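You operate a simulated robot arm through the tools that you are given. There is no shell and no other tool.

You run a simulated robot arm. Do the job below in one go: nothing can be reset, and whatever is moved stays where it is left.

## Task
Press the following scooter's four loose sill covers home, D to A.

It is judged by the outcome, as a careful person would: the job done as asked, and still so three seconds after it is handed in. It fails if anything else is knocked over, pushed out of place, dropped, spilled or broken. Lids that push on must go on centred and level and be pressed home; caps that screw on are set level and turned clockwise until they are tight.

## Robot
A 7-joint arm with a two-finger parallel gripper, fixed in place. Base frame: the origin is at the foot of the arm, x ahead of it, y to its left, z up. Readings come in mm, degrees, newtons and seconds.
With the tool pointing down near the work surface it reaches from about 420 to 900 mm from the base axis. Its first joint turns from -17.0 to 126.0 degrees. Payload 1.57 kg.
Tool frame: the origin (TCP) lies between the finger pads and is the grasp point; the fingertips stand 30 mm ahead of it; z points along the fingers, y is the line along which they close. Largest opening 80 mm; finger width 17, thickness 12; the body of the gripper, 40 by 82 mm, starts 80 mm behind the TCP.
Orientation is told as [roll, pitch, yaw] about the base's x, y, z axes, in that order, counted from this pose: with the fingers straight down and closing along the base's y, the tool's x points along the base's -x, its y along +y and its z along -z.

## Interface
- The arm moves only by the tool play_rows. Its argument "moves" is one flat list of numbers, 7 for each row, row after row: the shift along the tool's x, y, z in units of 30 mm (1.0 is 30 mm), then the turn, a rotation vector about the tool's x, y, z in units of 5 degrees (1.0 is 5 degrees), then the opening, from 0 (shut) to 1 (fully open). In form: [x, y, z, ax, ay, az, fingers, x, y, z, ax, ay, az, fingers, ...]. A call has 1 to 20 rows; each row shifts and turns the commanded pose from where the row before left it, along the tool's axes as they then stand. A call with a number of a shift or a turn outside -1 to 1 is refused whole. A row lasts 0.2 s, in which the tool goes at most 50 mm and 8.6 degrees; a call with a longer step from one row to the next is refused whole, and so is a gripper value outside its range. Where a pose cannot be reached the arm comes as near as it can. A force on the tool above 40 N (or 10 N above the force at the start of the call, whichever is more), or a blocked arm, ends the call early, and 0.2 s more pass. Each finger travels about 45 mm/s and halts on what it meets, pressing with about 39 N; the grip force reading is that of the motor and also rises with nothing between the fingers. The clock runs only during rows and for 0.2 s after the last one: add rows that do not move to give the fingers time. It gives the time, the measured TCP pose, the force on the tool (base axes), the opening and the grip force at its end, in the units of the frame above (readings bear some noise), with the torque about the TCP (base axes, N m) and any sound that the robot's microphone picked up, and new pictures: "pictures" is both (left out), scene, wrist or none.
- Cameras (640 x 400 px; columns grow to the right, rows downward): "scene" is fixed at [53.8, -505.7, 1532.7]; the picture's right is [-0.03, -1.00, 0.00], its down [-0.87, 0.03, -0.50] and it looks along [0.50, -0.02, -0.87] (base axes); focal length 297 px, centre (320, 200). "wrist" rides on the gripper at [72, -7, -122] in the tool frame; the picture's right is [0.09, 1.00, 0.00], its down [-0.84, 0.08, -0.54] and it looks along [-0.54, 0.05, 0.84] (tool axes); focal length 238 px, centre (320, 200). There is no depth. A picture from a camera that has moved, and an enlarged one, comes with that camera's place and axes in the base frame and with its lens. The place of the scene camera against the robot may be out by one fixed shift of up to 25 mm in any direction.
- raise_lower(by): slides the trunk up (or, below 0, down) by that many mm; the arm rides with it, the base frame stays. It gives what a move gives, with no picture.
- enlarge(camera, box): a new picture of the part [left, top, right, bottom] of that camera's present view, enlarged. No time passes.
- hand_in(): hands the job in; it is judged then, once.

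Nothing tells you positions but the pictures and the camera data. Unless the task says otherwise, let go and move clear before handing in.

The tools are called after "Call:" as name(argument=value, ...) on one line, values as JSON. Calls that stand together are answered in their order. play_rows: Moves the arm, as the interface text tells. Its arguments: {"type":"object","properties":{"moves":{"type":"array","items":{"type":"number"}},"pictures":{"type":"string","enum":["both","scene","wrist","none"]}},"required":["moves"]} The other tools are called the same way: raise_lower (by) slides the trunk up or down; enlarge (camera, box) takes an enlarged picture of a part of a camera's view; hand_in () hands the job in.

At the start:

```text
clock: 0.0
eef_pos: [709.0, -35.3, 1000.3]
tool_rot: [0.0, 0.0, 0.0]
ft_force: [-0.2, -0.5, -0.5]
wrist_torque: [-0.01, 0.02, 0.01]
grip_width: 80.1
grip_force: 0.0
trunk travel left (down, up): [-650.0, 140.0]
```

scene: 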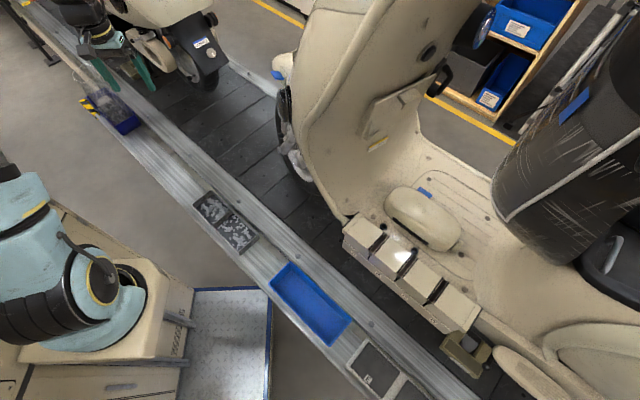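
wrist: 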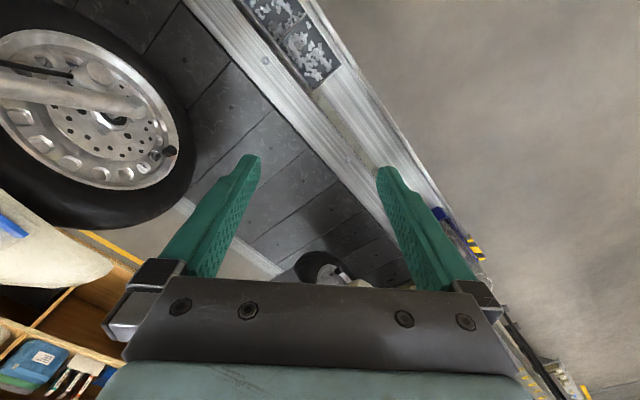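

I see a cream scooter on the right with a row of block-like covers along its sill, and another scooter at the top left of the line. I'll take enlarged pictures before moving, to read the labels and work out which scooter is "following".

Call:
enlarge(camera="scene", box=[320, 170, 520, 370])

Call:
enlarge(camera="scene", box=[0, 0, 320, 200])

Call:
enlarge(camera="scene", box=[320, 0, 640, 200])

Call:
enlarge(camera="scene", box=[160, 170, 480, 400])

```text
2.00 times, centred on (420, 270) of scene
camera zoom: at [53.8, -505.7, 1532.7], right [-0.03, -1.0, 0.0], down [-0.87, 0.03, -0.5], along [0.5, -0.02, -0.87], focal length 595 px, centre (120, 60)
```

zoom: 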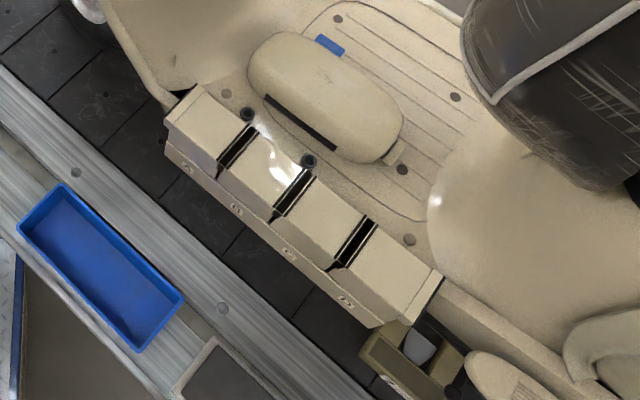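

```text
2.00 times, centred on (160, 100) of scene
camera zoom: at [53.8, -505.7, 1532.7], right [-0.03, -1.0, 0.0], down [-0.87, 0.03, -0.5], along [0.5, -0.02, -0.87], focal length 595 px, centre (640, 400)
```

zoom: 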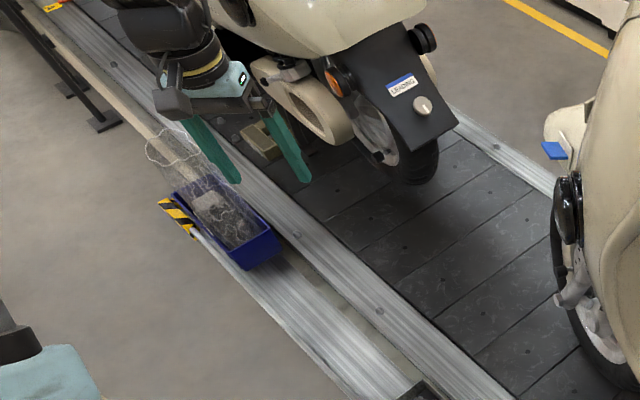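

```text
2.00 times, centred on (480, 100) of scene
camera zoom: at [53.8, -505.7, 1532.7], right [-0.03, -1.0, 0.0], down [-0.87, 0.03, -0.5], along [0.5, -0.02, -0.87], focal length 595 px, centre (0, 400)
```

zoom: 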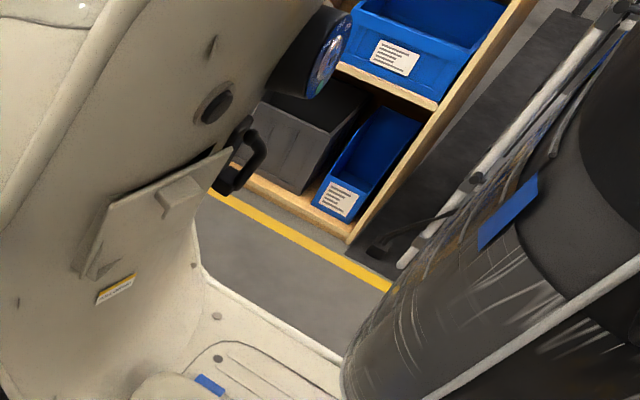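

```text
1.74 times, centred on (320, 285) of scene
camera zoom: at [53.8, -505.7, 1532.7], right [-0.03, -1.0, 0.0], down [-0.87, 0.03, -0.5], along [0.5, -0.02, -0.87], focal length 517 px, centre (320, 52)
```

zoom: 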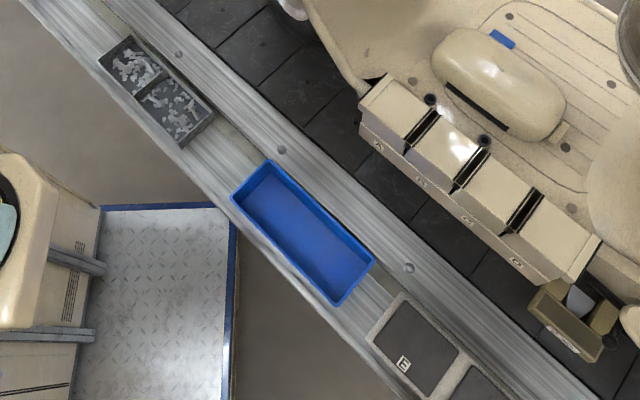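

The scooter at the top left is marked LEADING, so the following one is the cream scooter on the right, with four covers along its sill. I'll zoom in on the letters and the state of each cover.

Call:
enlarge(camera="scene", box=[335, 205, 415, 285])

Call:
enlarge(camera="scene", box=[400, 250, 490, 340])

Call:
enlarge(camera="scene", box=[420, 310, 520, 390])

Call:
enlarge(camera="scene", box=[340, 330, 430, 400])

Call:
enlarge(camera="scene", box=[350, 80, 450, 180])

Call:
enlarge(camera="scene", box=[180, 180, 270, 260])

```text
5.00 times, centred on (375, 245) of scene
camera zoom: at [53.8, -505.7, 1532.7], right [-0.03, -1.0, 0.0], down [-0.87, 0.03, -0.5], along [0.5, -0.02, -0.87], focal length 1487 px, centre (45, -25)
```

zoom: 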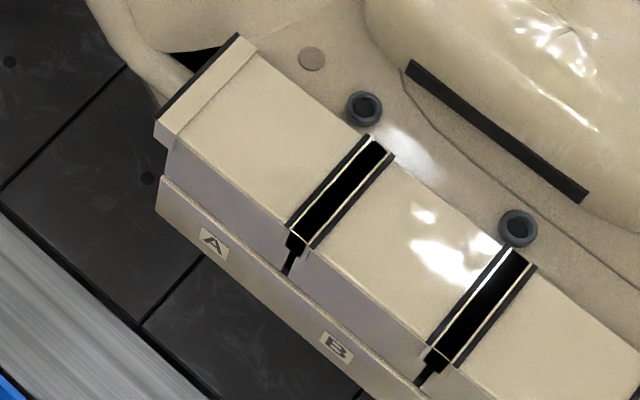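

```text
4.44 times, centred on (445, 295) of scene
camera zoom: at [53.8, -505.7, 1532.7], right [-0.03, -1.0, 0.0], down [-0.87, 0.03, -0.5], along [0.5, -0.02, -0.87], focal length 1322 px, centre (-236, -222)
```

zoom: 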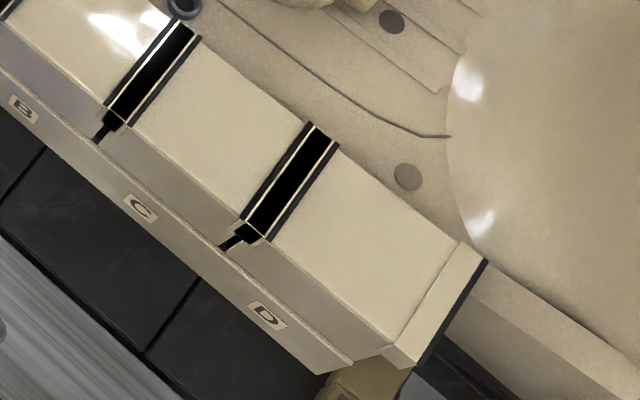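

```text
5.00 times, centred on (470, 350) of scene
camera zoom: at [53.8, -505.7, 1532.7], right [-0.03, -1.0, 0.0], down [-0.87, 0.03, -0.5], along [0.5, -0.02, -0.87], focal length 1487 px, centre (-430, -550)
```

zoom: 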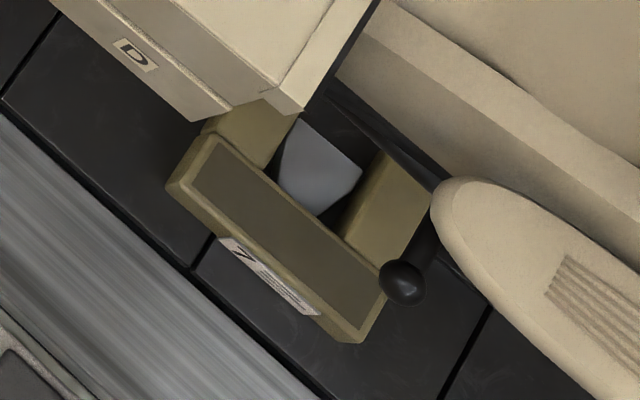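

```text
5.71 times, centred on (385, 365) of scene
camera zoom: at [53.8, -505.7, 1532.7], right [-0.03, -1.0, 0.0], down [-0.87, 0.03, -0.5], along [0.5, -0.02, -0.87], focal length 1700 px, centre (-51, -743)
```

zoom: 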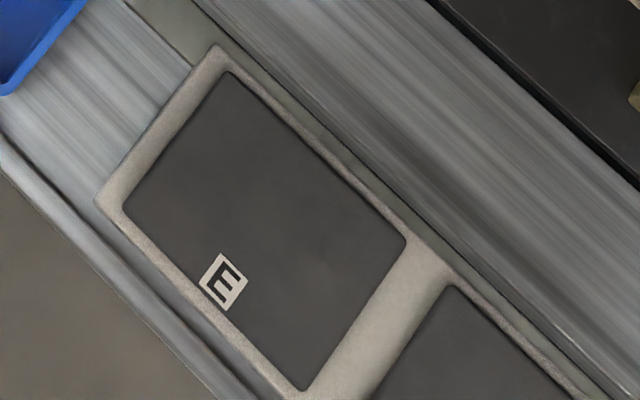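

```text
4.00 times, centred on (400, 130) of scene
camera zoom: at [53.8, -505.7, 1532.7], right [-0.03, -1.0, 0.0], down [-0.87, 0.03, -0.5], along [0.5, -0.02, -0.87], focal length 1190 px, centre (0, 480)
```

zoom: 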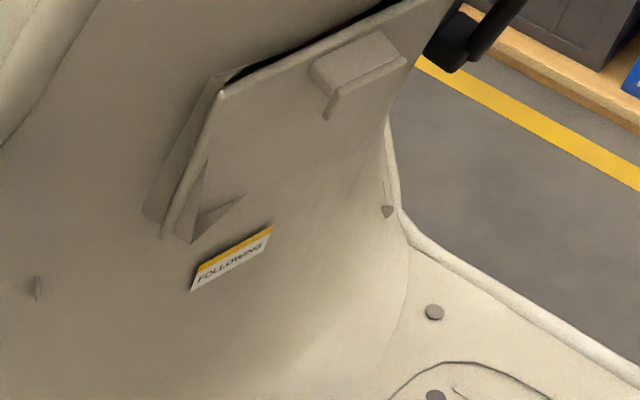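

```text
5.00 times, centred on (225, 220) of scene
camera zoom: at [53.8, -505.7, 1532.7], right [-0.03, -1.0, 0.0], down [-0.87, 0.03, -0.5], along [0.5, -0.02, -0.87], focal length 1487 px, centre (795, 100)
```

zoom: 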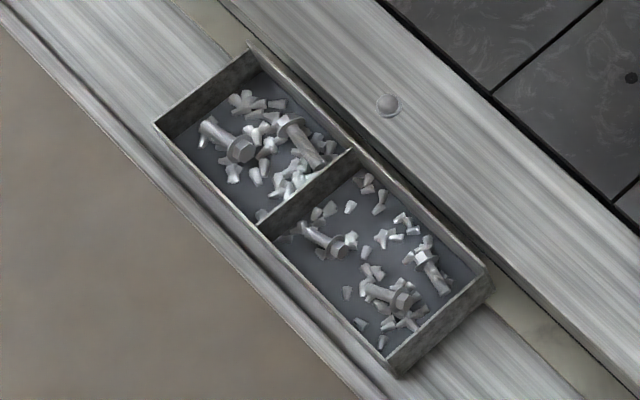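

The labels confirm it: the cream scooter is marked FOLLOWING, and its covers A to D run along the near sill with D at the rear. The line may be moving and those covers look a long way to the arm's right, so I'll hold still for a moment and see what changes.

Call:
play_rows(moves=[0, 0, 0, 0, 0, 0, 1, 0, 0, 0, 0, 0, 0, 1, 0, 0, 0, 0, 0, 0, 1, 0, 0, 0, 0, 0, 0, 1, 0, 0, 0, 0, 0, 0, 1], pictures="both")

```text
clock: 1.2
eef_pos: [708.8, -35.5, 1001.1]
tool_rot: [0.0, 0.0, 0.0]
ft_force: [-0.5, 0.4, 0.4]
wrist_torque: [0.02, -0.02, -0.03]
grip_width: 80.0
grip_force: 0.0
trunk travel left (down, up): [-650.0, 140.0]
camera wrist: at [638.0, -40.8, 1122.9], right [-0.09, 1.0, 0.0], down [0.84, 0.08, 0.54], along [0.54, 0.05, -0.84], focal length 238 px, centre (320, 200)
```

scene: 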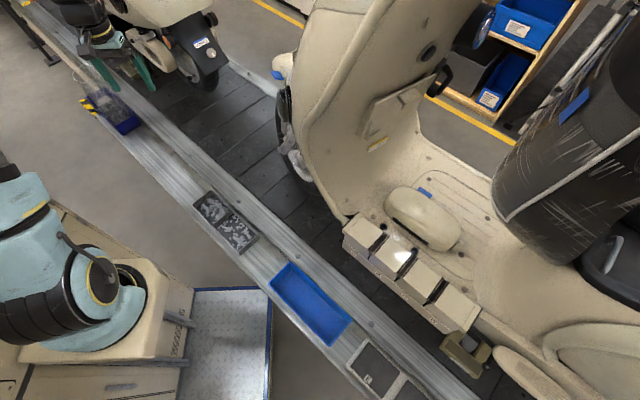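
wrist: 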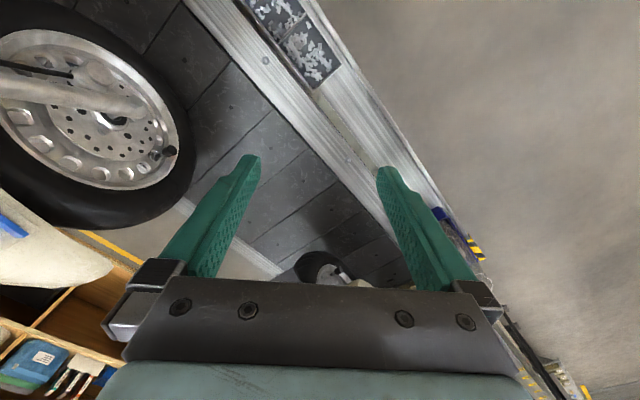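

Nothing on the line has moved, so the scooter is standing still. I'll turn the tool 45° so its axes line up with the sill, staying high.

Call:
play_rows(moves=[0, 0, 0, 0, 0, 1, 1, 0, 0, 0, 0, 0, 1, 1, 0, 0, 0, 0, 0, 1, 1, 0, 0, 0, 0, 0, 1, 1, 0, 0, 0, 0, 0, 1, 1, 0, 0, 0, 0, 0, 1, 1, 0, 0, 0, 0, 0, 1, 1, 0, 0, 0, 0, 0, 1, 1, 0, 0, 0, 0, 0, 1, 1], pictures="wrist")

```text
clock: 3.2
eef_pos: [708.9, -34.7, 1001.1]
tool_rot: [0.1, 0.1, -45.1]
ft_force: [-0.2, -0.2, 0.9]
wrist_torque: [0.0, 0.01, 0.02]
grip_width: 79.9
grip_force: 0.1
trunk travel left (down, up): [-650.0, 140.0]
camera wrist: at [654.4, 12.2, 1123.0], right [0.64, 0.77, 0.0], down [0.65, -0.54, 0.54], along [0.42, -0.35, -0.84], focal length 238 px, centre (320, 200)
```

wrist: 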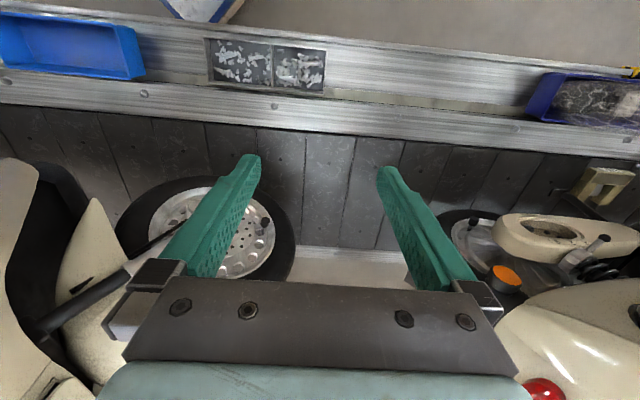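

The tool axes now line up with the line: tool y runs forward along the sill and tool x points back towards the robot. Next I'll travel backwards along the line at this height, staying well out from the scooter.

Call:
play_rows(moves=[0, -1, 0, 0, 0, 0, 1, 0, -1, 0, 0, 0, 0, 1, 0, -1, 0, 0, 0, 0, 1, 0, -1, 0, 0, 0, 0, 1, 0, -1, 0, 0, 0, 0, 1, 0, -1, 0, 0, 0, 0, 1, 0, -1, 0, 0, 0, 0, 1, 0, -1, 0, 0, 0, 0, 1, 0, -1, 0, 0, 0, 0, 1, 0, -1, 0, 0, 0, 0, 1, 0, -1, 0, 0, 0, 0, 1, 0, -1, 0, 0, 0, 0, 1], pictures="both")

```text
clock: 5.8
eef_pos: [454.7, -289.5, 1001.1]
tool_rot: [-0.1, 0.0, -44.8]
ft_force: [0.7, -0.5, 0.4]
wrist_torque: [-0.03, 0.0, -0.01]
grip_width: 80.0
grip_force: 0.1
trunk travel left (down, up): [-650.0, 140.0]
camera wrist: at [400.1, -241.6, 1122.7], right [0.64, 0.77, 0.0], down [0.65, -0.54, 0.54], along [0.42, -0.35, -0.84], focal length 238 px, centre (320, 200)
```

scene: 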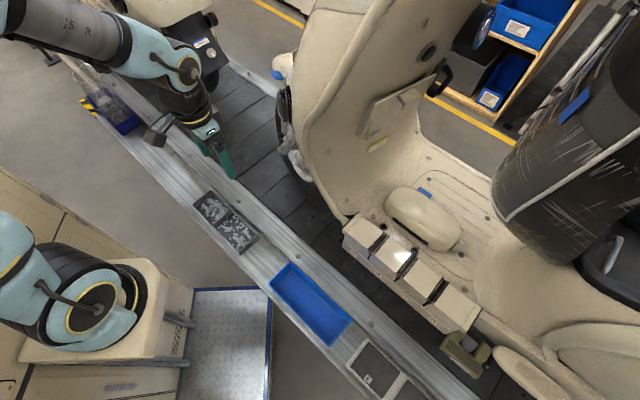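
wrist: 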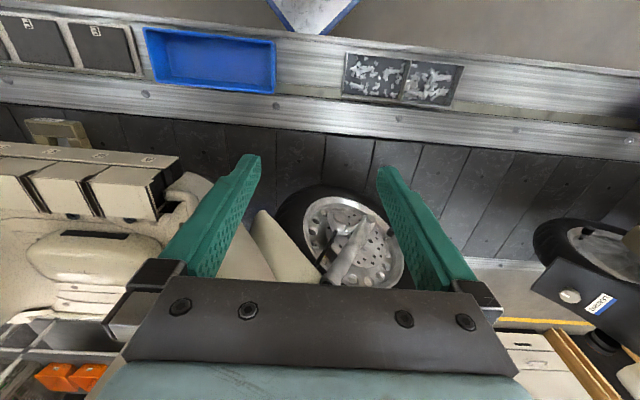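

The arm carries on past that angle without trouble, and the four covers are coming into the wrist view on the left. I'll continue along the line to get opposite them.

Call:
play_rows(moves=[0, -1, 0, 0, 0, 0, 1, 0, -1, 0, 0, 0, 0, 1, 0, -1, 0, 0, 0, 0, 1, 0, -1, 0, 0, 0, 0, 1, 0, -1, 0, 0, 0, 0, 1, 0, -1, 0, 0, 0, 0, 1, 0, -1, 0, 0, 0, 0, 1, 0, -1, 0, 0, 0, 0, 1, 0, -1, 0, 0, 0, 0, 1, 0, -1, 0, 0, 0, 0, 1, 0, -1, 0, 0, 0, 0, 1, 0, -1, 0, 0, 0, 0, 1], pictures="both")

```text
clock: 8.4
eef_pos: [199.6, -544.4, 1001.4]
tool_rot: [0.0, 0.0, -45.0]
ft_force: [0.0, -1.4, -0.1]
wrist_torque: [-0.01, 0.03, 0.02]
grip_width: 79.8
grip_force: 0.1
trunk travel left (down, up): [-650.0, 140.0]
camera wrist: at [145.5, -497.3, 1123.4], right [0.64, 0.77, 0.0], down [0.65, -0.54, 0.54], along [0.42, -0.35, -0.84], focal length 238 px, centre (320, 200)
```

scene: 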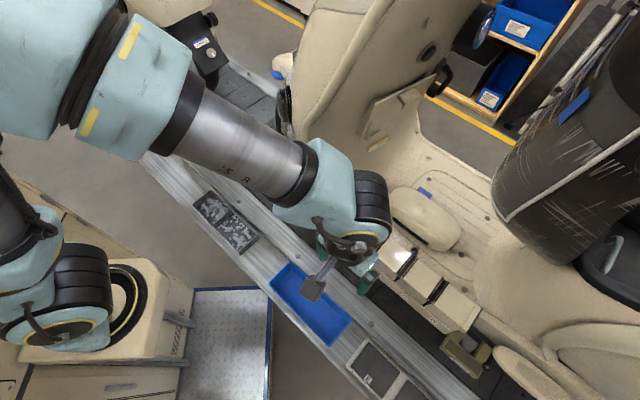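
wrist: 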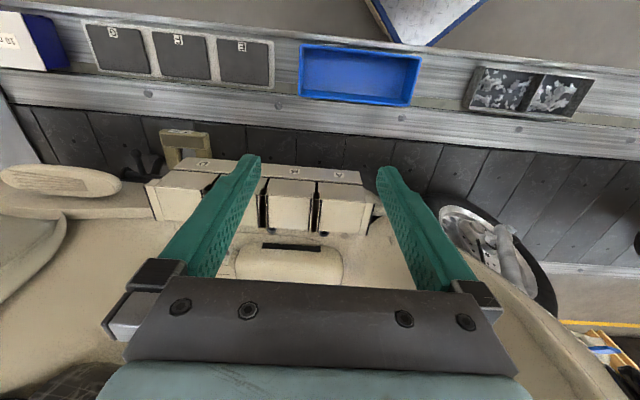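

Three of the covers are between the fingers in the wrist view. I'll zoom in to measure them and to check how each one sits.

Call:
enlarge(camera="wrist", box=[240, 140, 400, 240])

Call:
enlarge(camera="wrist", box=[120, 130, 280, 230])

Call:
enlarge(camera="scene", box=[350, 220, 510, 320])

```text
4.00 times, centred on (320, 190) of wrist
camera zoom: at [145.5, -497.3, 1123.4], right [0.64, 0.77, 0.0], down [0.65, -0.54, 0.54], along [0.42, -0.35, -0.84], focal length 953 px, centre (320, 240)
```

zoom: 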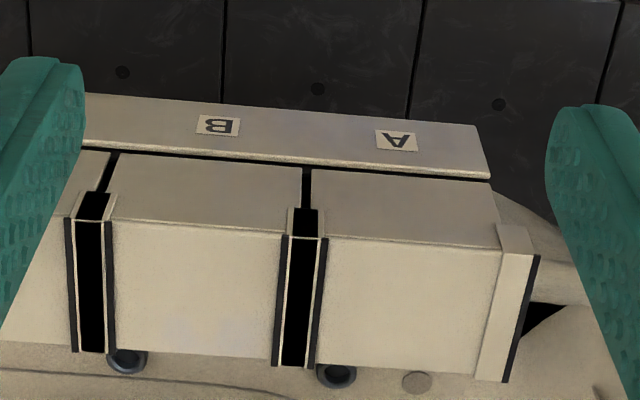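

```text
4.00 times, centred on (200, 180) of wrist
camera zoom: at [145.5, -497.3, 1123.4], right [0.64, 0.77, 0.0], down [0.65, -0.54, 0.54], along [0.42, -0.35, -0.84], focal length 953 px, centre (800, 280)
```

zoom: 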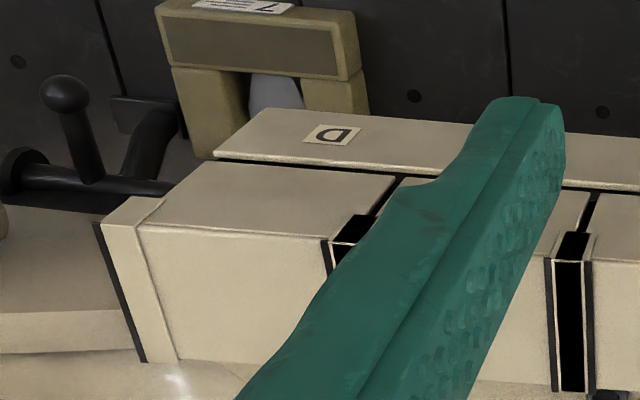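

```text
4.00 times, centred on (430, 270) of scene
camera zoom: at [53.8, -505.7, 1532.7], right [-0.03, -1.0, 0.0], down [-0.87, 0.03, -0.5], along [0.5, -0.02, -0.87], focal length 1190 px, centre (-120, -80)
```

zoom: 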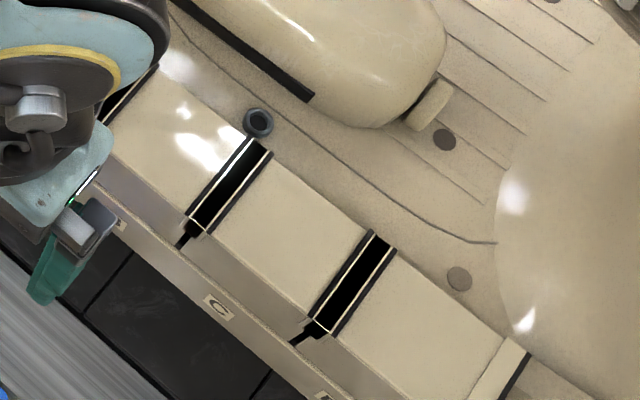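

Triangulating, the cover tops are near z ≈ 730, spanning about n ≈ 710–780 mm out across the line. They are box-shaped, roughly 90 mm long each, and stand proud of the lettered sill. I'll move towards D, still high, and look closer.

Call:
play_rows(moves=[0, -1, 0, 0, 0, 0, 1, 0, -1, 0, 0, 0, 0, 1, -0.5, -1, 0, 0, 0, 0, 1, -0.5, -1, 0, 0, 0, 0, 1, -0.5, -1, 0, 0, 0, 0, 1, -0.5, -1, 0, 0, 0, 0, 1, 0, -1, 0, 0, 0, 0, 1], pictures="both")

```text
clock: 10.0
eef_pos: [93.2, -735.1, 1001.4]
tool_rot: [0.0, -0.1, -44.9]
ft_force: [0.5, 0.6, 0.3]
wrist_torque: [-0.01, 0.04, 0.02]
grip_width: 79.9
grip_force: 0.2
trunk travel left (down, up): [-650.0, 140.0]
camera wrist: at [40.1, -687.7, 1123.9], right [0.64, 0.77, 0.0], down [0.65, -0.54, 0.54], along [0.42, -0.35, -0.84], focal length 238 px, centre (320, 200)
```

scene: 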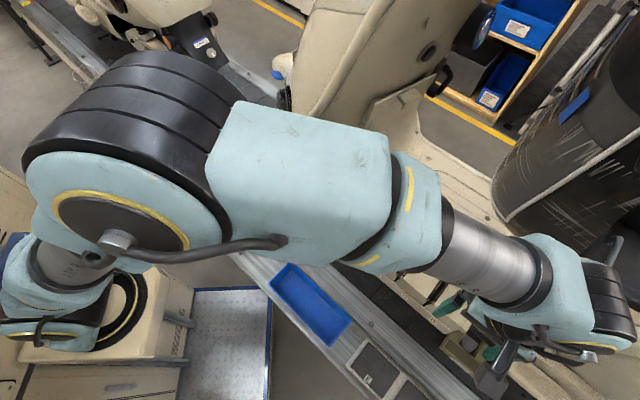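
wrist: 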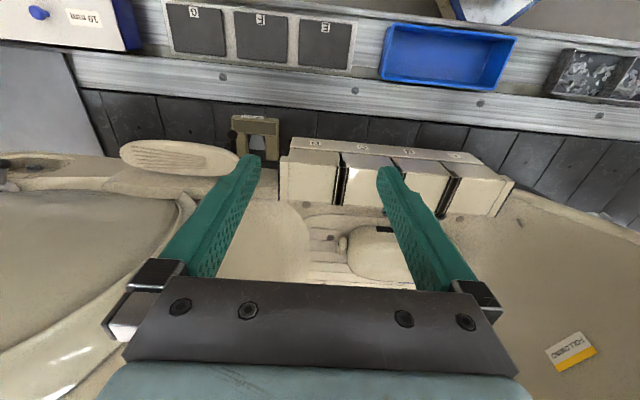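

I'm now opposite D at a safe height, with all four covers in view. I'll zoom in on them to measure accurately and to see how far each one stands out.

Call:
enlarge(camera="wrist", box=[260, 130, 388, 210])

Call:
enlarge(camera="wrist", box=[400, 140, 528, 220])

Call:
enlarge(camera="wrist", box=[0, 120, 256, 280])

Call:
enlarge(camera="scene", box=[420, 220, 640, 400])

```text
5.00 times, centred on (324, 170) of wrist
camera zoom: at [40.1, -687.7, 1123.9], right [0.64, 0.77, 0.0], down [0.65, -0.54, 0.54], along [0.42, -0.35, -0.84], focal length 1192 px, centre (300, 350)
```

zoom: 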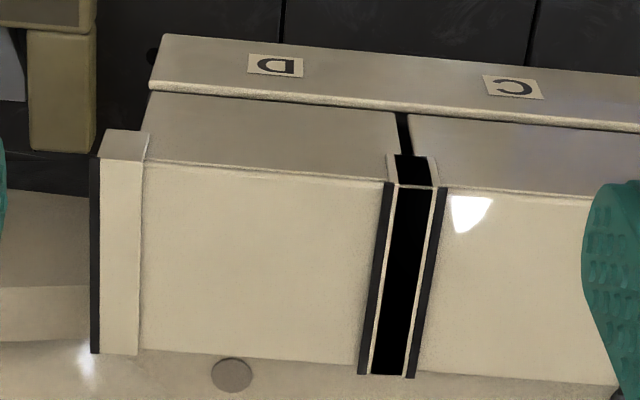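

```text
5.00 times, centred on (464, 180) of wrist
camera zoom: at [40.1, -687.7, 1123.9], right [0.64, 0.77, 0.0], down [0.65, -0.54, 0.54], along [0.42, -0.35, -0.84], focal length 1192 px, centre (-400, 300)
```

zoom: 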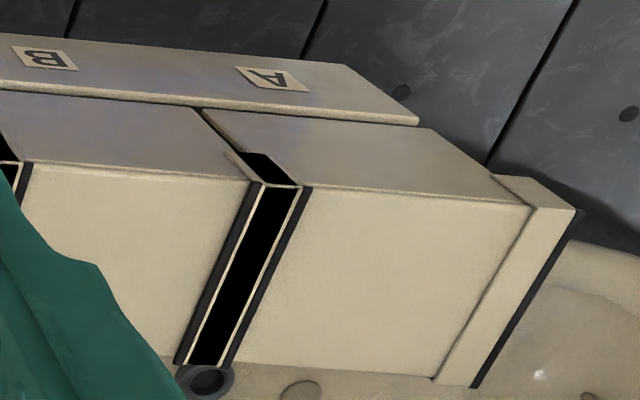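

```text
2.50 times, centred on (128, 200) of wrist
camera zoom: at [40.1, -687.7, 1123.9], right [0.64, 0.77, 0.0], down [0.65, -0.54, 0.54], along [0.42, -0.35, -0.84], focal length 596 px, centre (800, 200)
```

zoom: 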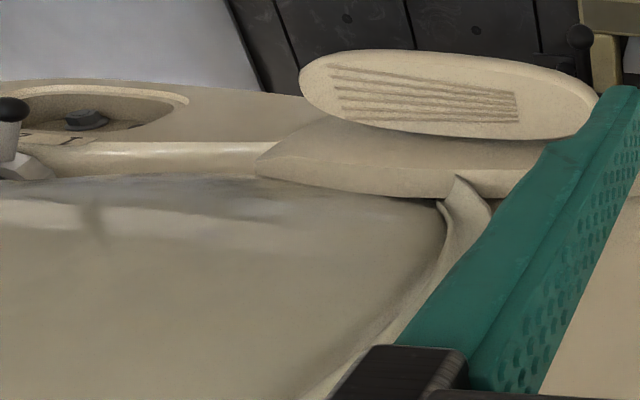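

```text
2.22 times, centred on (530, 310) of scene
camera zoom: at [53.8, -505.7, 1532.7], right [-0.03, -1.0, 0.0], down [-0.87, 0.03, -0.5], along [0.5, -0.02, -0.87], focal length 661 px, centre (-147, -44)
```

zoom: 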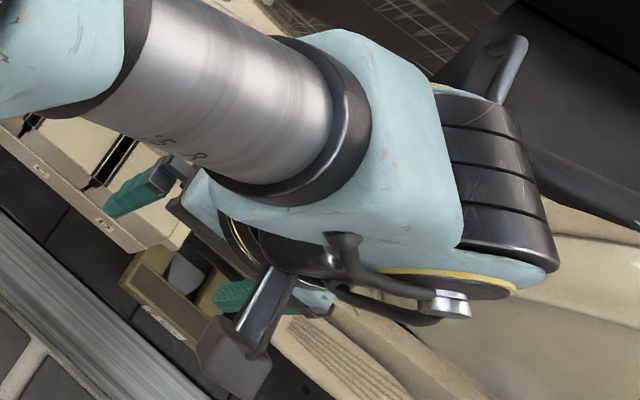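

From two wrist views I get consistent geometry in my line axes. The cover tops are flat at z ≈ 800, spanning 662–729 mm across. Their centres along the line are about D −454, C −366, B −279 and A −192, and a thin dark gap under each outer face means they press straight down. Before lowering, I need to see how close the seat and rear body are to the wrist, so I'll turn the camera that way.

Call:
play_rows(moves=[0, 0, 0, 0, 0, 1, 1, 0, 0, 0, 0, 0, 1, 1, 0, 0, 0, 0, 0, 1, 1, 0, 0, 0, 0, 0, 1, 1, 0, 0, 0, 0, 0, 1, 1, 0, 0, 0, 0, 0, 1, 1, 0, 0, 0, 0, 0, 1, 1, 0, 0, 0, 0, 0, 1, 1, 0, 0, 0, 0, 0, 1, 1], pictures="both")

```text
clock: 12.0
eef_pos: [92.7, -736.5, 1000.8]
tool_rot: [0.0, 0.0, -90.1]
ft_force: [0.0, -0.4, -0.1]
wrist_torque: [0.01, 0.01, 0.03]
grip_width: 79.8
grip_force: 0.1
trunk travel left (down, up): [-650.0, 140.0]
camera wrist: at [88.4, -662.2, 1123.0], right [1.0, 0.09, 0.0], down [0.08, -0.84, 0.54], along [0.05, -0.54, -0.84], focal length 238 px, centre (320, 200)
```

scene: 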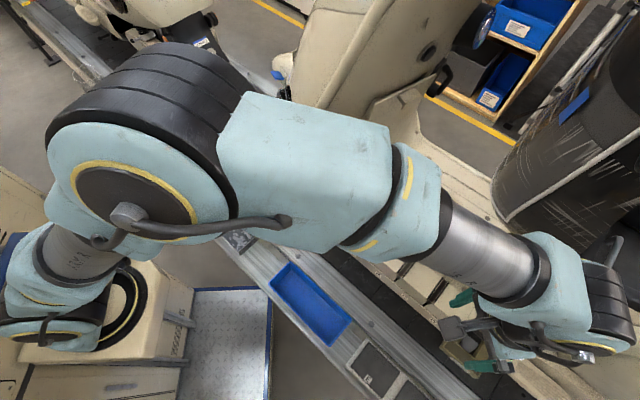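
wrist: 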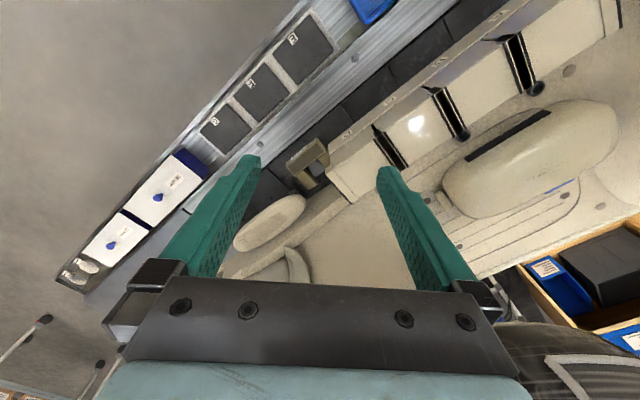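

The seat shows at the lower right of the wrist view. I'll enlarge it to work out where its near edge is.

Call:
enlarge(camera="wrist", box=[440, 240, 640, 400])

Call:
enlarge(camera="scene", box=[480, 160, 640, 320])

Call:
enlarge(camera="wrist", box=[200, 120, 440, 290])

```text
2.50 times, centred on (540, 320) of wrist
camera zoom: at [88.4, -662.2, 1123.0], right [1.0, 0.09, 0.0], down [0.08, -0.84, 0.54], along [0.05, -0.54, -0.84], focal length 596 px, centre (-230, -100)
```

zoom: 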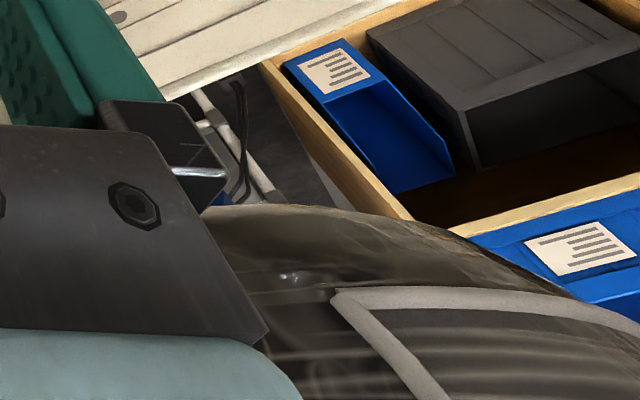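

```text
2.50 times, centred on (560, 240) of scene
camera zoom: at [53.8, -505.7, 1532.7], right [-0.03, -1.0, 0.0], down [-0.87, 0.03, -0.5], along [0.5, -0.02, -0.87], focal length 744 px, centre (-280, 100)
```

zoom: 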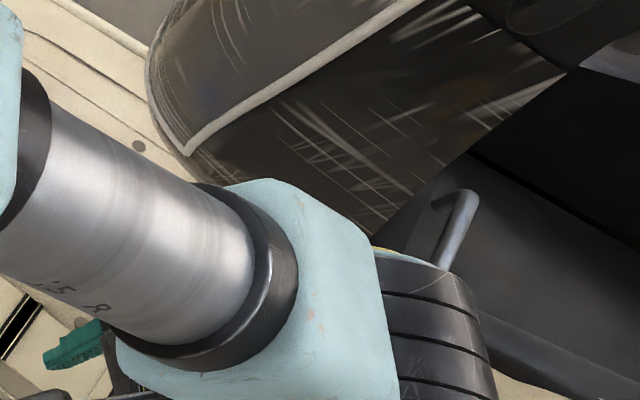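

```text
2.35 times, centred on (320, 205) of wrist
camera zoom: at [88.4, -662.2, 1123.0], right [1.0, 0.09, 0.0], down [0.08, -0.84, 0.54], along [0.05, -0.54, -0.84], focal length 561 px, centre (320, 188)
```

zoom: 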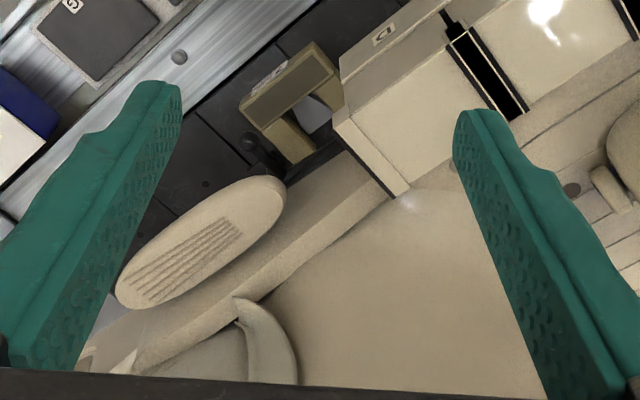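

The seat's piped corner is at about n = 805, z = 1033, right beside where a vertical wrist would sit when pressing D. To stay clear of it I'll turn back to the sill axes, close the fingers and lean the tool 20°, so the wrist sits back towards the robot while the fingertips reach the cover.

Call:
play_rows(moves=[0, 0, 0, 0, 0, -1, 0, 0, 0, 0, 0, 0, -1, 0, 0, 0, 0, 0, 0, -1, 0, 0, 0, 0, 0, 0, -1, 0, 0, 0, 0, 0, 0, -1, 0, 0, 0, 0, 0, 0, -1, 0, 0, 0, 0, 0, 0, -1, 0, 0, 0, 0, 0, 0, -1, 0, 0, 0, 0, 0, 0, -1, 0, 0, 0, 0, 0, -1, 0, 0, 0, 0, 0, 0, -1, 0, 0, 0, 0, 0, 0, -1, 0, 0, 0, 0, 0, 0, -1, 0, 0], pictures="both")

```text
clock: 14.8
eef_pos: [94.0, -735.2, 1000.8]
tool_rot: [-0.1, -20.1, -44.9]
ft_force: [-0.1, 0.2, 0.5]
wrist_torque: [0.0, 0.0, -0.02]
grip_width: 0.4
grip_force: 21.0
trunk travel left (down, up): [-650.0, 140.0]
camera wrist: at [13.5, -662.0, 1090.9], right [0.64, 0.77, -0.03], down [0.48, -0.37, 0.8], along [0.6, -0.53, -0.6], focal length 238 px, centre (320, 200)
```

scene: 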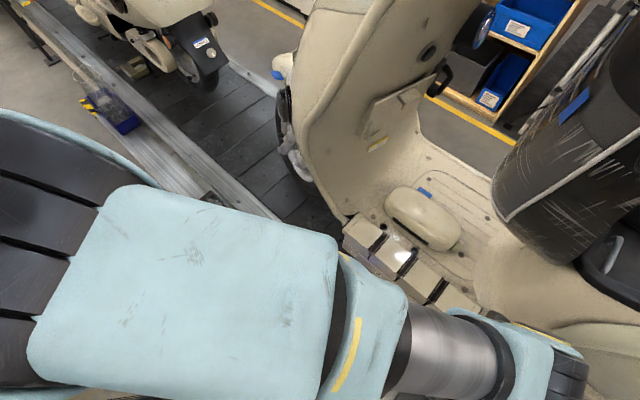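
wrist: 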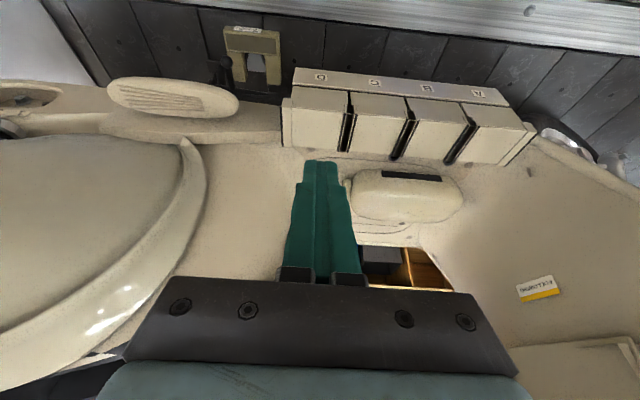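

The tilt is in the right direction and the fingers are shut. From this flatter angle I can look at how the covers sit on the sill.

Call:
enlarge(camera="wrist", box=[270, 60, 430, 160])

Call:
enlarge(camera="wrist", box=[400, 70, 560, 170])

Call:
enlarge(camera="scene", box=[400, 240, 640, 400])

```text
4.00 times, centred on (350, 110) of wrist
camera zoom: at [13.5, -662.0, 1090.9], right [0.64, 0.77, -0.03], down [0.48, -0.37, 0.8], along [0.6, -0.53, -0.6], focal length 953 px, centre (200, 560)
```

zoom: 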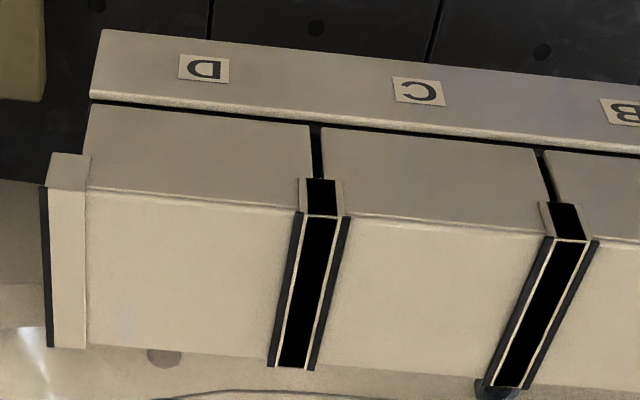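

```text
4.00 times, centred on (480, 120) of wrist
camera zoom: at [13.5, -662.0, 1090.9], right [0.64, 0.77, -0.03], down [0.48, -0.37, 0.8], along [0.6, -0.53, -0.6], focal length 953 px, centre (-320, 520)
```

zoom: 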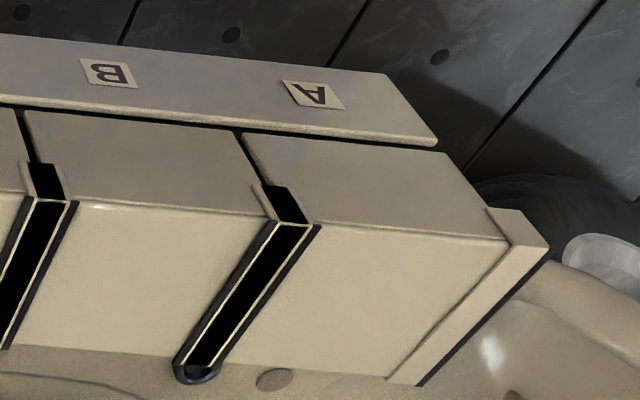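

```text
2.50 times, centred on (520, 320) of scene
camera zoom: at [53.8, -505.7, 1532.7], right [-0.03, -1.0, 0.0], down [-0.87, 0.03, -0.5], along [0.5, -0.02, -0.87], focal length 744 px, centre (-180, -100)
```

zoom: 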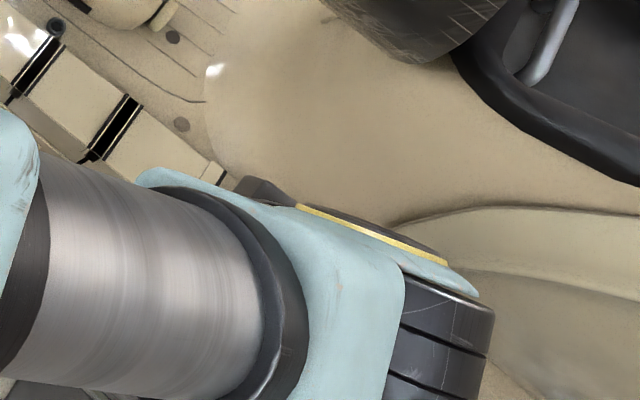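

Seen from here, every cover stands clear of the lettered sill by the same dark gap, so home is straight down. I'll move to a hover about 40 mm above the centre of D.

Call:
play_rows(moves=[-0.313, 0, 0.888, 0, 0, 0, 0, -0.313, 0, 0.888, 0, 0, 0, 0, -0.313, 0, 0.888, 0, 0, 0, 0, -0.313, 0, 0.888, 0, 0, 0, 0, -0.313, 0, 0.888, 0, 0, 0, 0, -0.313, 0, 0.888, 0, 0, 0, 0], pictures="both")

```text
clock: 16.2
eef_pos: [168.8, -811.8, 870.8]
tool_rot: [0.0, -20.0, -45.1]
ft_force: [-0.2, 0.7, -0.1]
wrist_torque: [-0.02, 0.0, 0.01]
grip_width: 0.0
grip_force: 21.3
trunk travel left (down, up): [-650.0, 140.0]
camera wrist: at [88.4, -738.6, 960.5], right [0.64, 0.77, -0.03], down [0.48, -0.37, 0.8], along [0.6, -0.53, -0.6], focal length 238 px, centre (320, 200)
```

scene: 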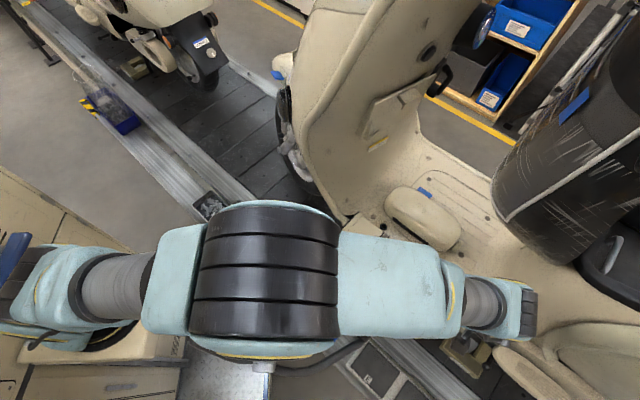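
wrist: 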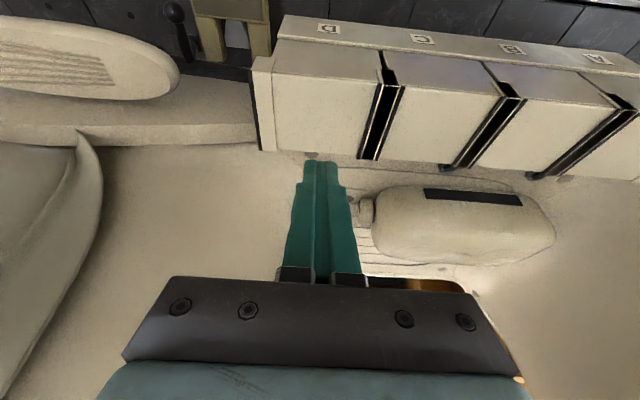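

The fingertips are hovering over D. I'll zoom in to check that the aim point falls at the middle of its top face.

Call:
enlarge(camera="wrist", box=[240, 10, 400, 110])

Call:
enlarge(camera="wrist", box=[240, 70, 400, 170])

Call:
enlarge(camera="scene", box=[400, 220, 600, 345])

```text
4.00 times, centred on (320, 60) of wrist
camera zoom: at [88.4, -738.6, 960.5], right [0.64, 0.77, -0.03], down [0.48, -0.37, 0.8], along [0.6, -0.53, -0.6], focal length 953 px, centre (320, 760)
```

zoom: 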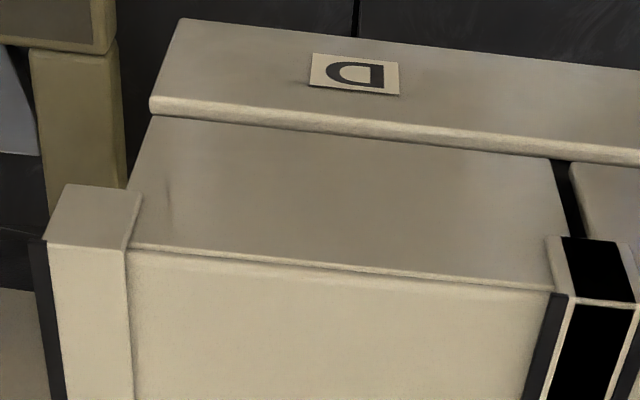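

```text
4.00 times, centred on (320, 120) of wrist
camera zoom: at [88.4, -738.6, 960.5], right [0.64, 0.77, -0.03], down [0.48, -0.37, 0.8], along [0.6, -0.53, -0.6], focal length 953 px, centre (320, 520)
```

zoom: 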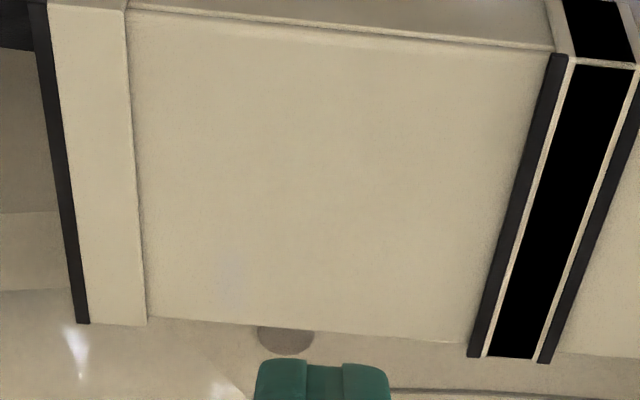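

```text
3.20 times, centred on (500, 282) of scene
camera zoom: at [53.8, -505.7, 1532.7], right [-0.03, -1.0, 0.0], down [-0.87, 0.03, -0.5], along [0.5, -0.02, -0.87], focal length 952 px, centre (-256, -64)
```

zoom: 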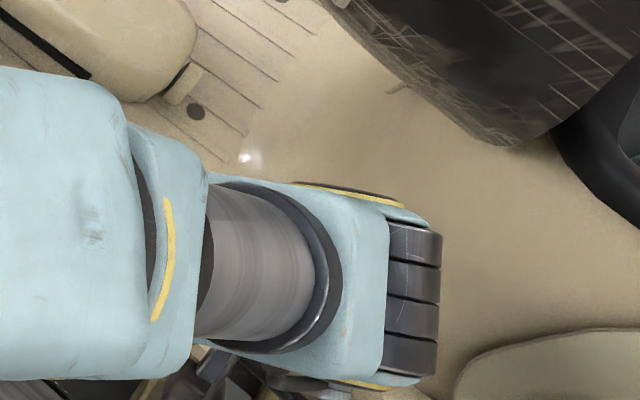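

The aim point falls in the middle of D's top, and the wrist is clear of the seat by about 90 mm. Now I'll come straight down to just above the surface, then continue in small steps.

Call:
play_rows(moves=[0.133, 0, 0.3655, 0, 0, 0, 0, 0.133, 0, 0.3655, 0, 0, 0, 0, 0.1, 0, 0.275, 0, 0, 0, 0, 0.0114, 0, 0.0313, 0, 0, 0, 0, 0.0114, 0, 0.0313, 0, 0, 0, 0], pictures="wrist")

```text
clock: 17.4
eef_pos: [170.1, -811.7, 836.9]
tool_rot: [0.0, -19.9, -45.0]
ft_force: [0.1, 0.6, 0.3]
wrist_torque: [-0.02, -0.04, -0.02]
grip_width: 0.0
grip_force: 20.9
trunk travel left (down, up): [-650.0, 140.0]
camera wrist: at [88.6, -738.2, 926.2], right [0.64, 0.77, -0.03], down [0.48, -0.37, 0.8], along [0.6, -0.53, -0.6], focal length 238 px, centre (320, 200)
```

wrist: 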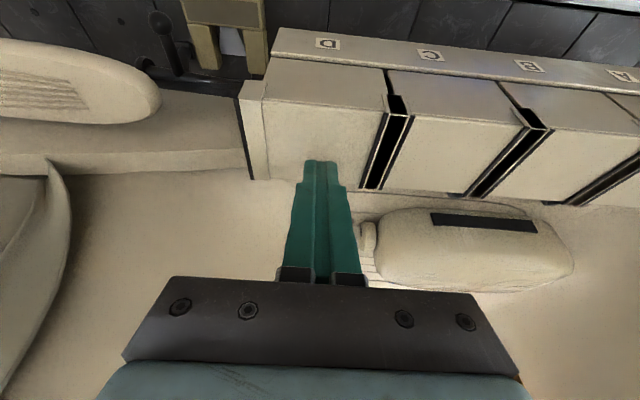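

I'm about 5 mm above D, centred to within a couple of millimetres. Now I'll press down in 1 mm steps, watching force and sound.

Call:
play_rows(moves=[0.0114, 0, 0.0313, 0, 0, 0, 0, 0.0114, 0, 0.0313, 0, 0, 0, 0, 0.0114, 0, 0.0313, 0, 0, 0, 0, 0.0114, 0, 0.0313, 0, 0, 0, 0, 0.0114, 0, 0.0313, 0, 0, 0, 0, 0.0114, 0, 0.0313, 0, 0, 0, 0], pictures="wrist")

```text
clock: 18.8
eef_pos: [169.2, -812.5, 831.5]
tool_rot: [-0.1, -20.0, -45.0]
ft_force: [-0.3, -0.6, -0.5]
wrist_torque: [-0.02, 0.01, 0.04]
grip_width: 0.2
grip_force: 20.9
trunk travel left (down, up): [-650.0, 140.0]
camera wrist: at [89.2, -738.5, 920.6], right [0.64, 0.77, -0.03], down [0.48, -0.37, 0.8], along [0.6, -0.53, -0.6], focal length 238 px, centre (320, 200)
```

wrist: 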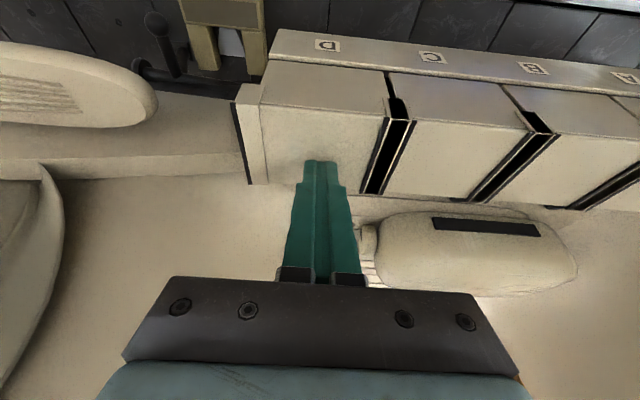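

There's no contact yet at z = 831.5, so I'll continue down in 1 mm steps.

Call:
play_rows(moves=[0.0114, 0, 0.0313, 0, 0, 0, 0, 0.0114, 0, 0.0313, 0, 0, 0, 0, 0.0114, 0, 0.0313, 0, 0, 0, 0, 0.0114, 0, 0.0313, 0, 0, 0, 0], pictures="wrist")

```text
clock: 19.8
eef_pos: [168.1, -811.5, 826.6]
tool_rot: [0.1, -20.1, -45.0]
ft_force: [0.4, 0.1, -0.2]
wrist_torque: [0.06, -0.01, -0.03]
grip_width: 0.3
grip_force: 21.2
trunk travel left (down, up): [-650.0, 140.0]
camera wrist: at [88.9, -738.2, 916.4], right [0.64, 0.77, -0.03], down [0.48, -0.37, 0.8], along [0.6, -0.53, -0.61], focal length 238 px, centre (320, 200)
```

wrist: 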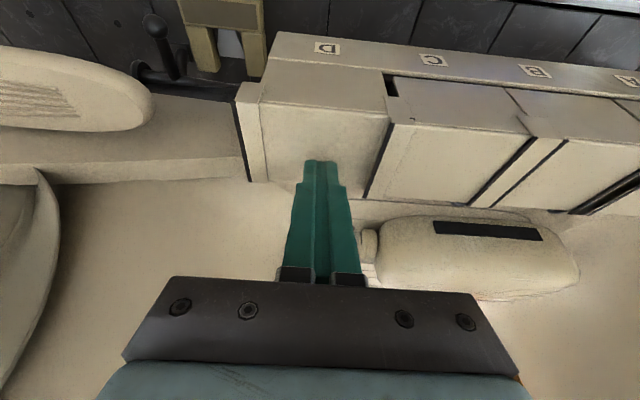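

The gaps between the covers suddenly look different, yet I feel no force. I'm stopping here to look closely before going further.

Call:
enlarge(camera="wrist", box=[240, 30, 400, 130])

Call:
enlarge(camera="wrist", box=[340, 60, 500, 220])

Call:
enlarge(camera="wrist", box=[460, 60, 640, 220])

Call:
enlarge(camera="wrist", box=[240, 90, 400, 210])

Call:
enlarge(camera="scene", box=[320, 180, 560, 340])

```text
4.00 times, centred on (320, 80) of wrist
camera zoom: at [88.9, -738.2, 916.4], right [0.64, 0.77, -0.03], down [0.48, -0.37, 0.8], along [0.6, -0.53, -0.61], focal length 953 px, centre (320, 680)
```

zoom: 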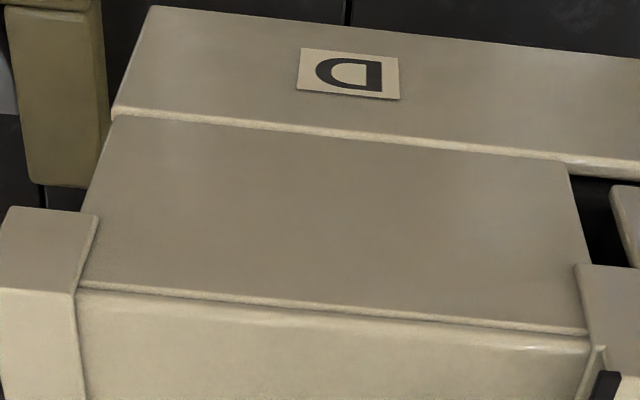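

```text
2.50 times, centred on (420, 140) of wrist
camera zoom: at [88.9, -738.2, 916.4], right [0.64, 0.77, -0.03], down [0.48, -0.37, 0.8], along [0.6, -0.53, -0.61], focal length 596 px, centre (70, 350)
```

zoom: 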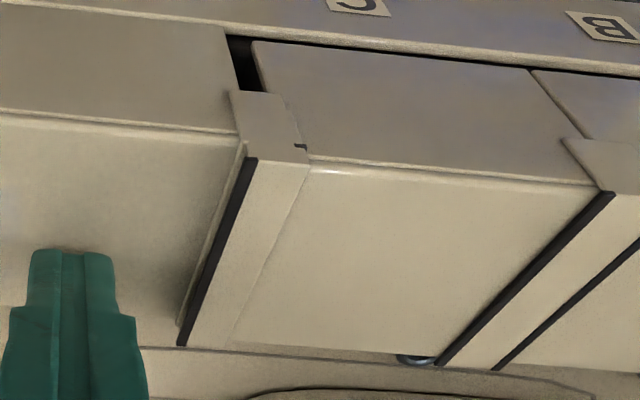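

```text
2.50 times, centred on (550, 140) of wrist
camera zoom: at [88.9, -738.2, 916.4], right [0.64, 0.77, -0.03], down [0.48, -0.37, 0.8], along [0.6, -0.53, -0.61], focal length 596 px, centre (-255, 350)
```

zoom: 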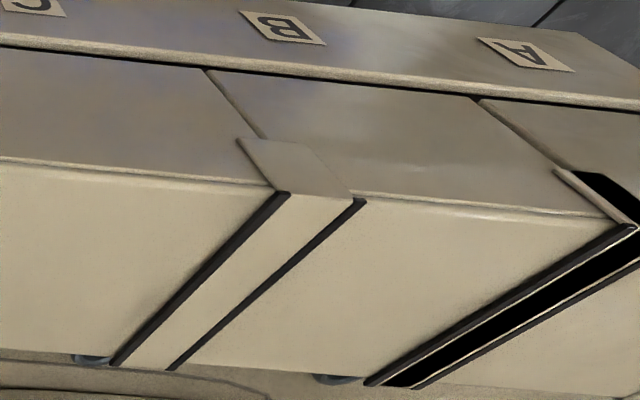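

```text
3.33 times, centred on (320, 150) of wrist
camera zoom: at [88.9, -738.2, 916.4], right [0.64, 0.77, -0.03], down [0.48, -0.37, 0.8], along [0.6, -0.53, -0.61], focal length 794 px, centre (320, 367)
```

zoom: 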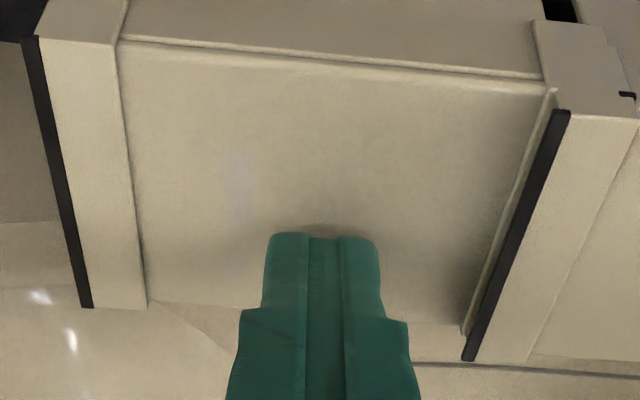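

```text
2.50 times, centred on (440, 260) of scene
camera zoom: at [53.8, -505.7, 1532.7], right [-0.03, -1.0, 0.0], down [-0.87, 0.03, -0.5], along [0.5, -0.02, -0.87], focal length 744 px, centre (20, 50)
```

zoom: 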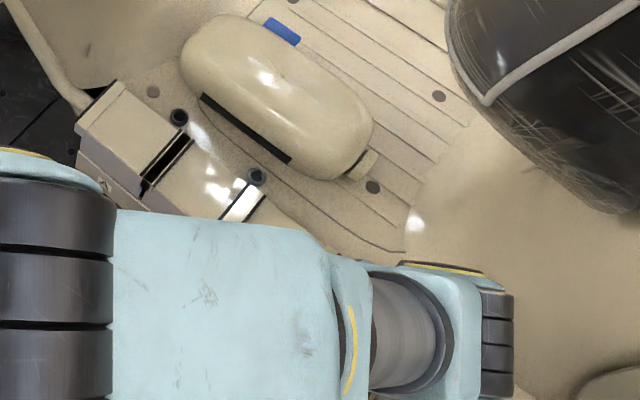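

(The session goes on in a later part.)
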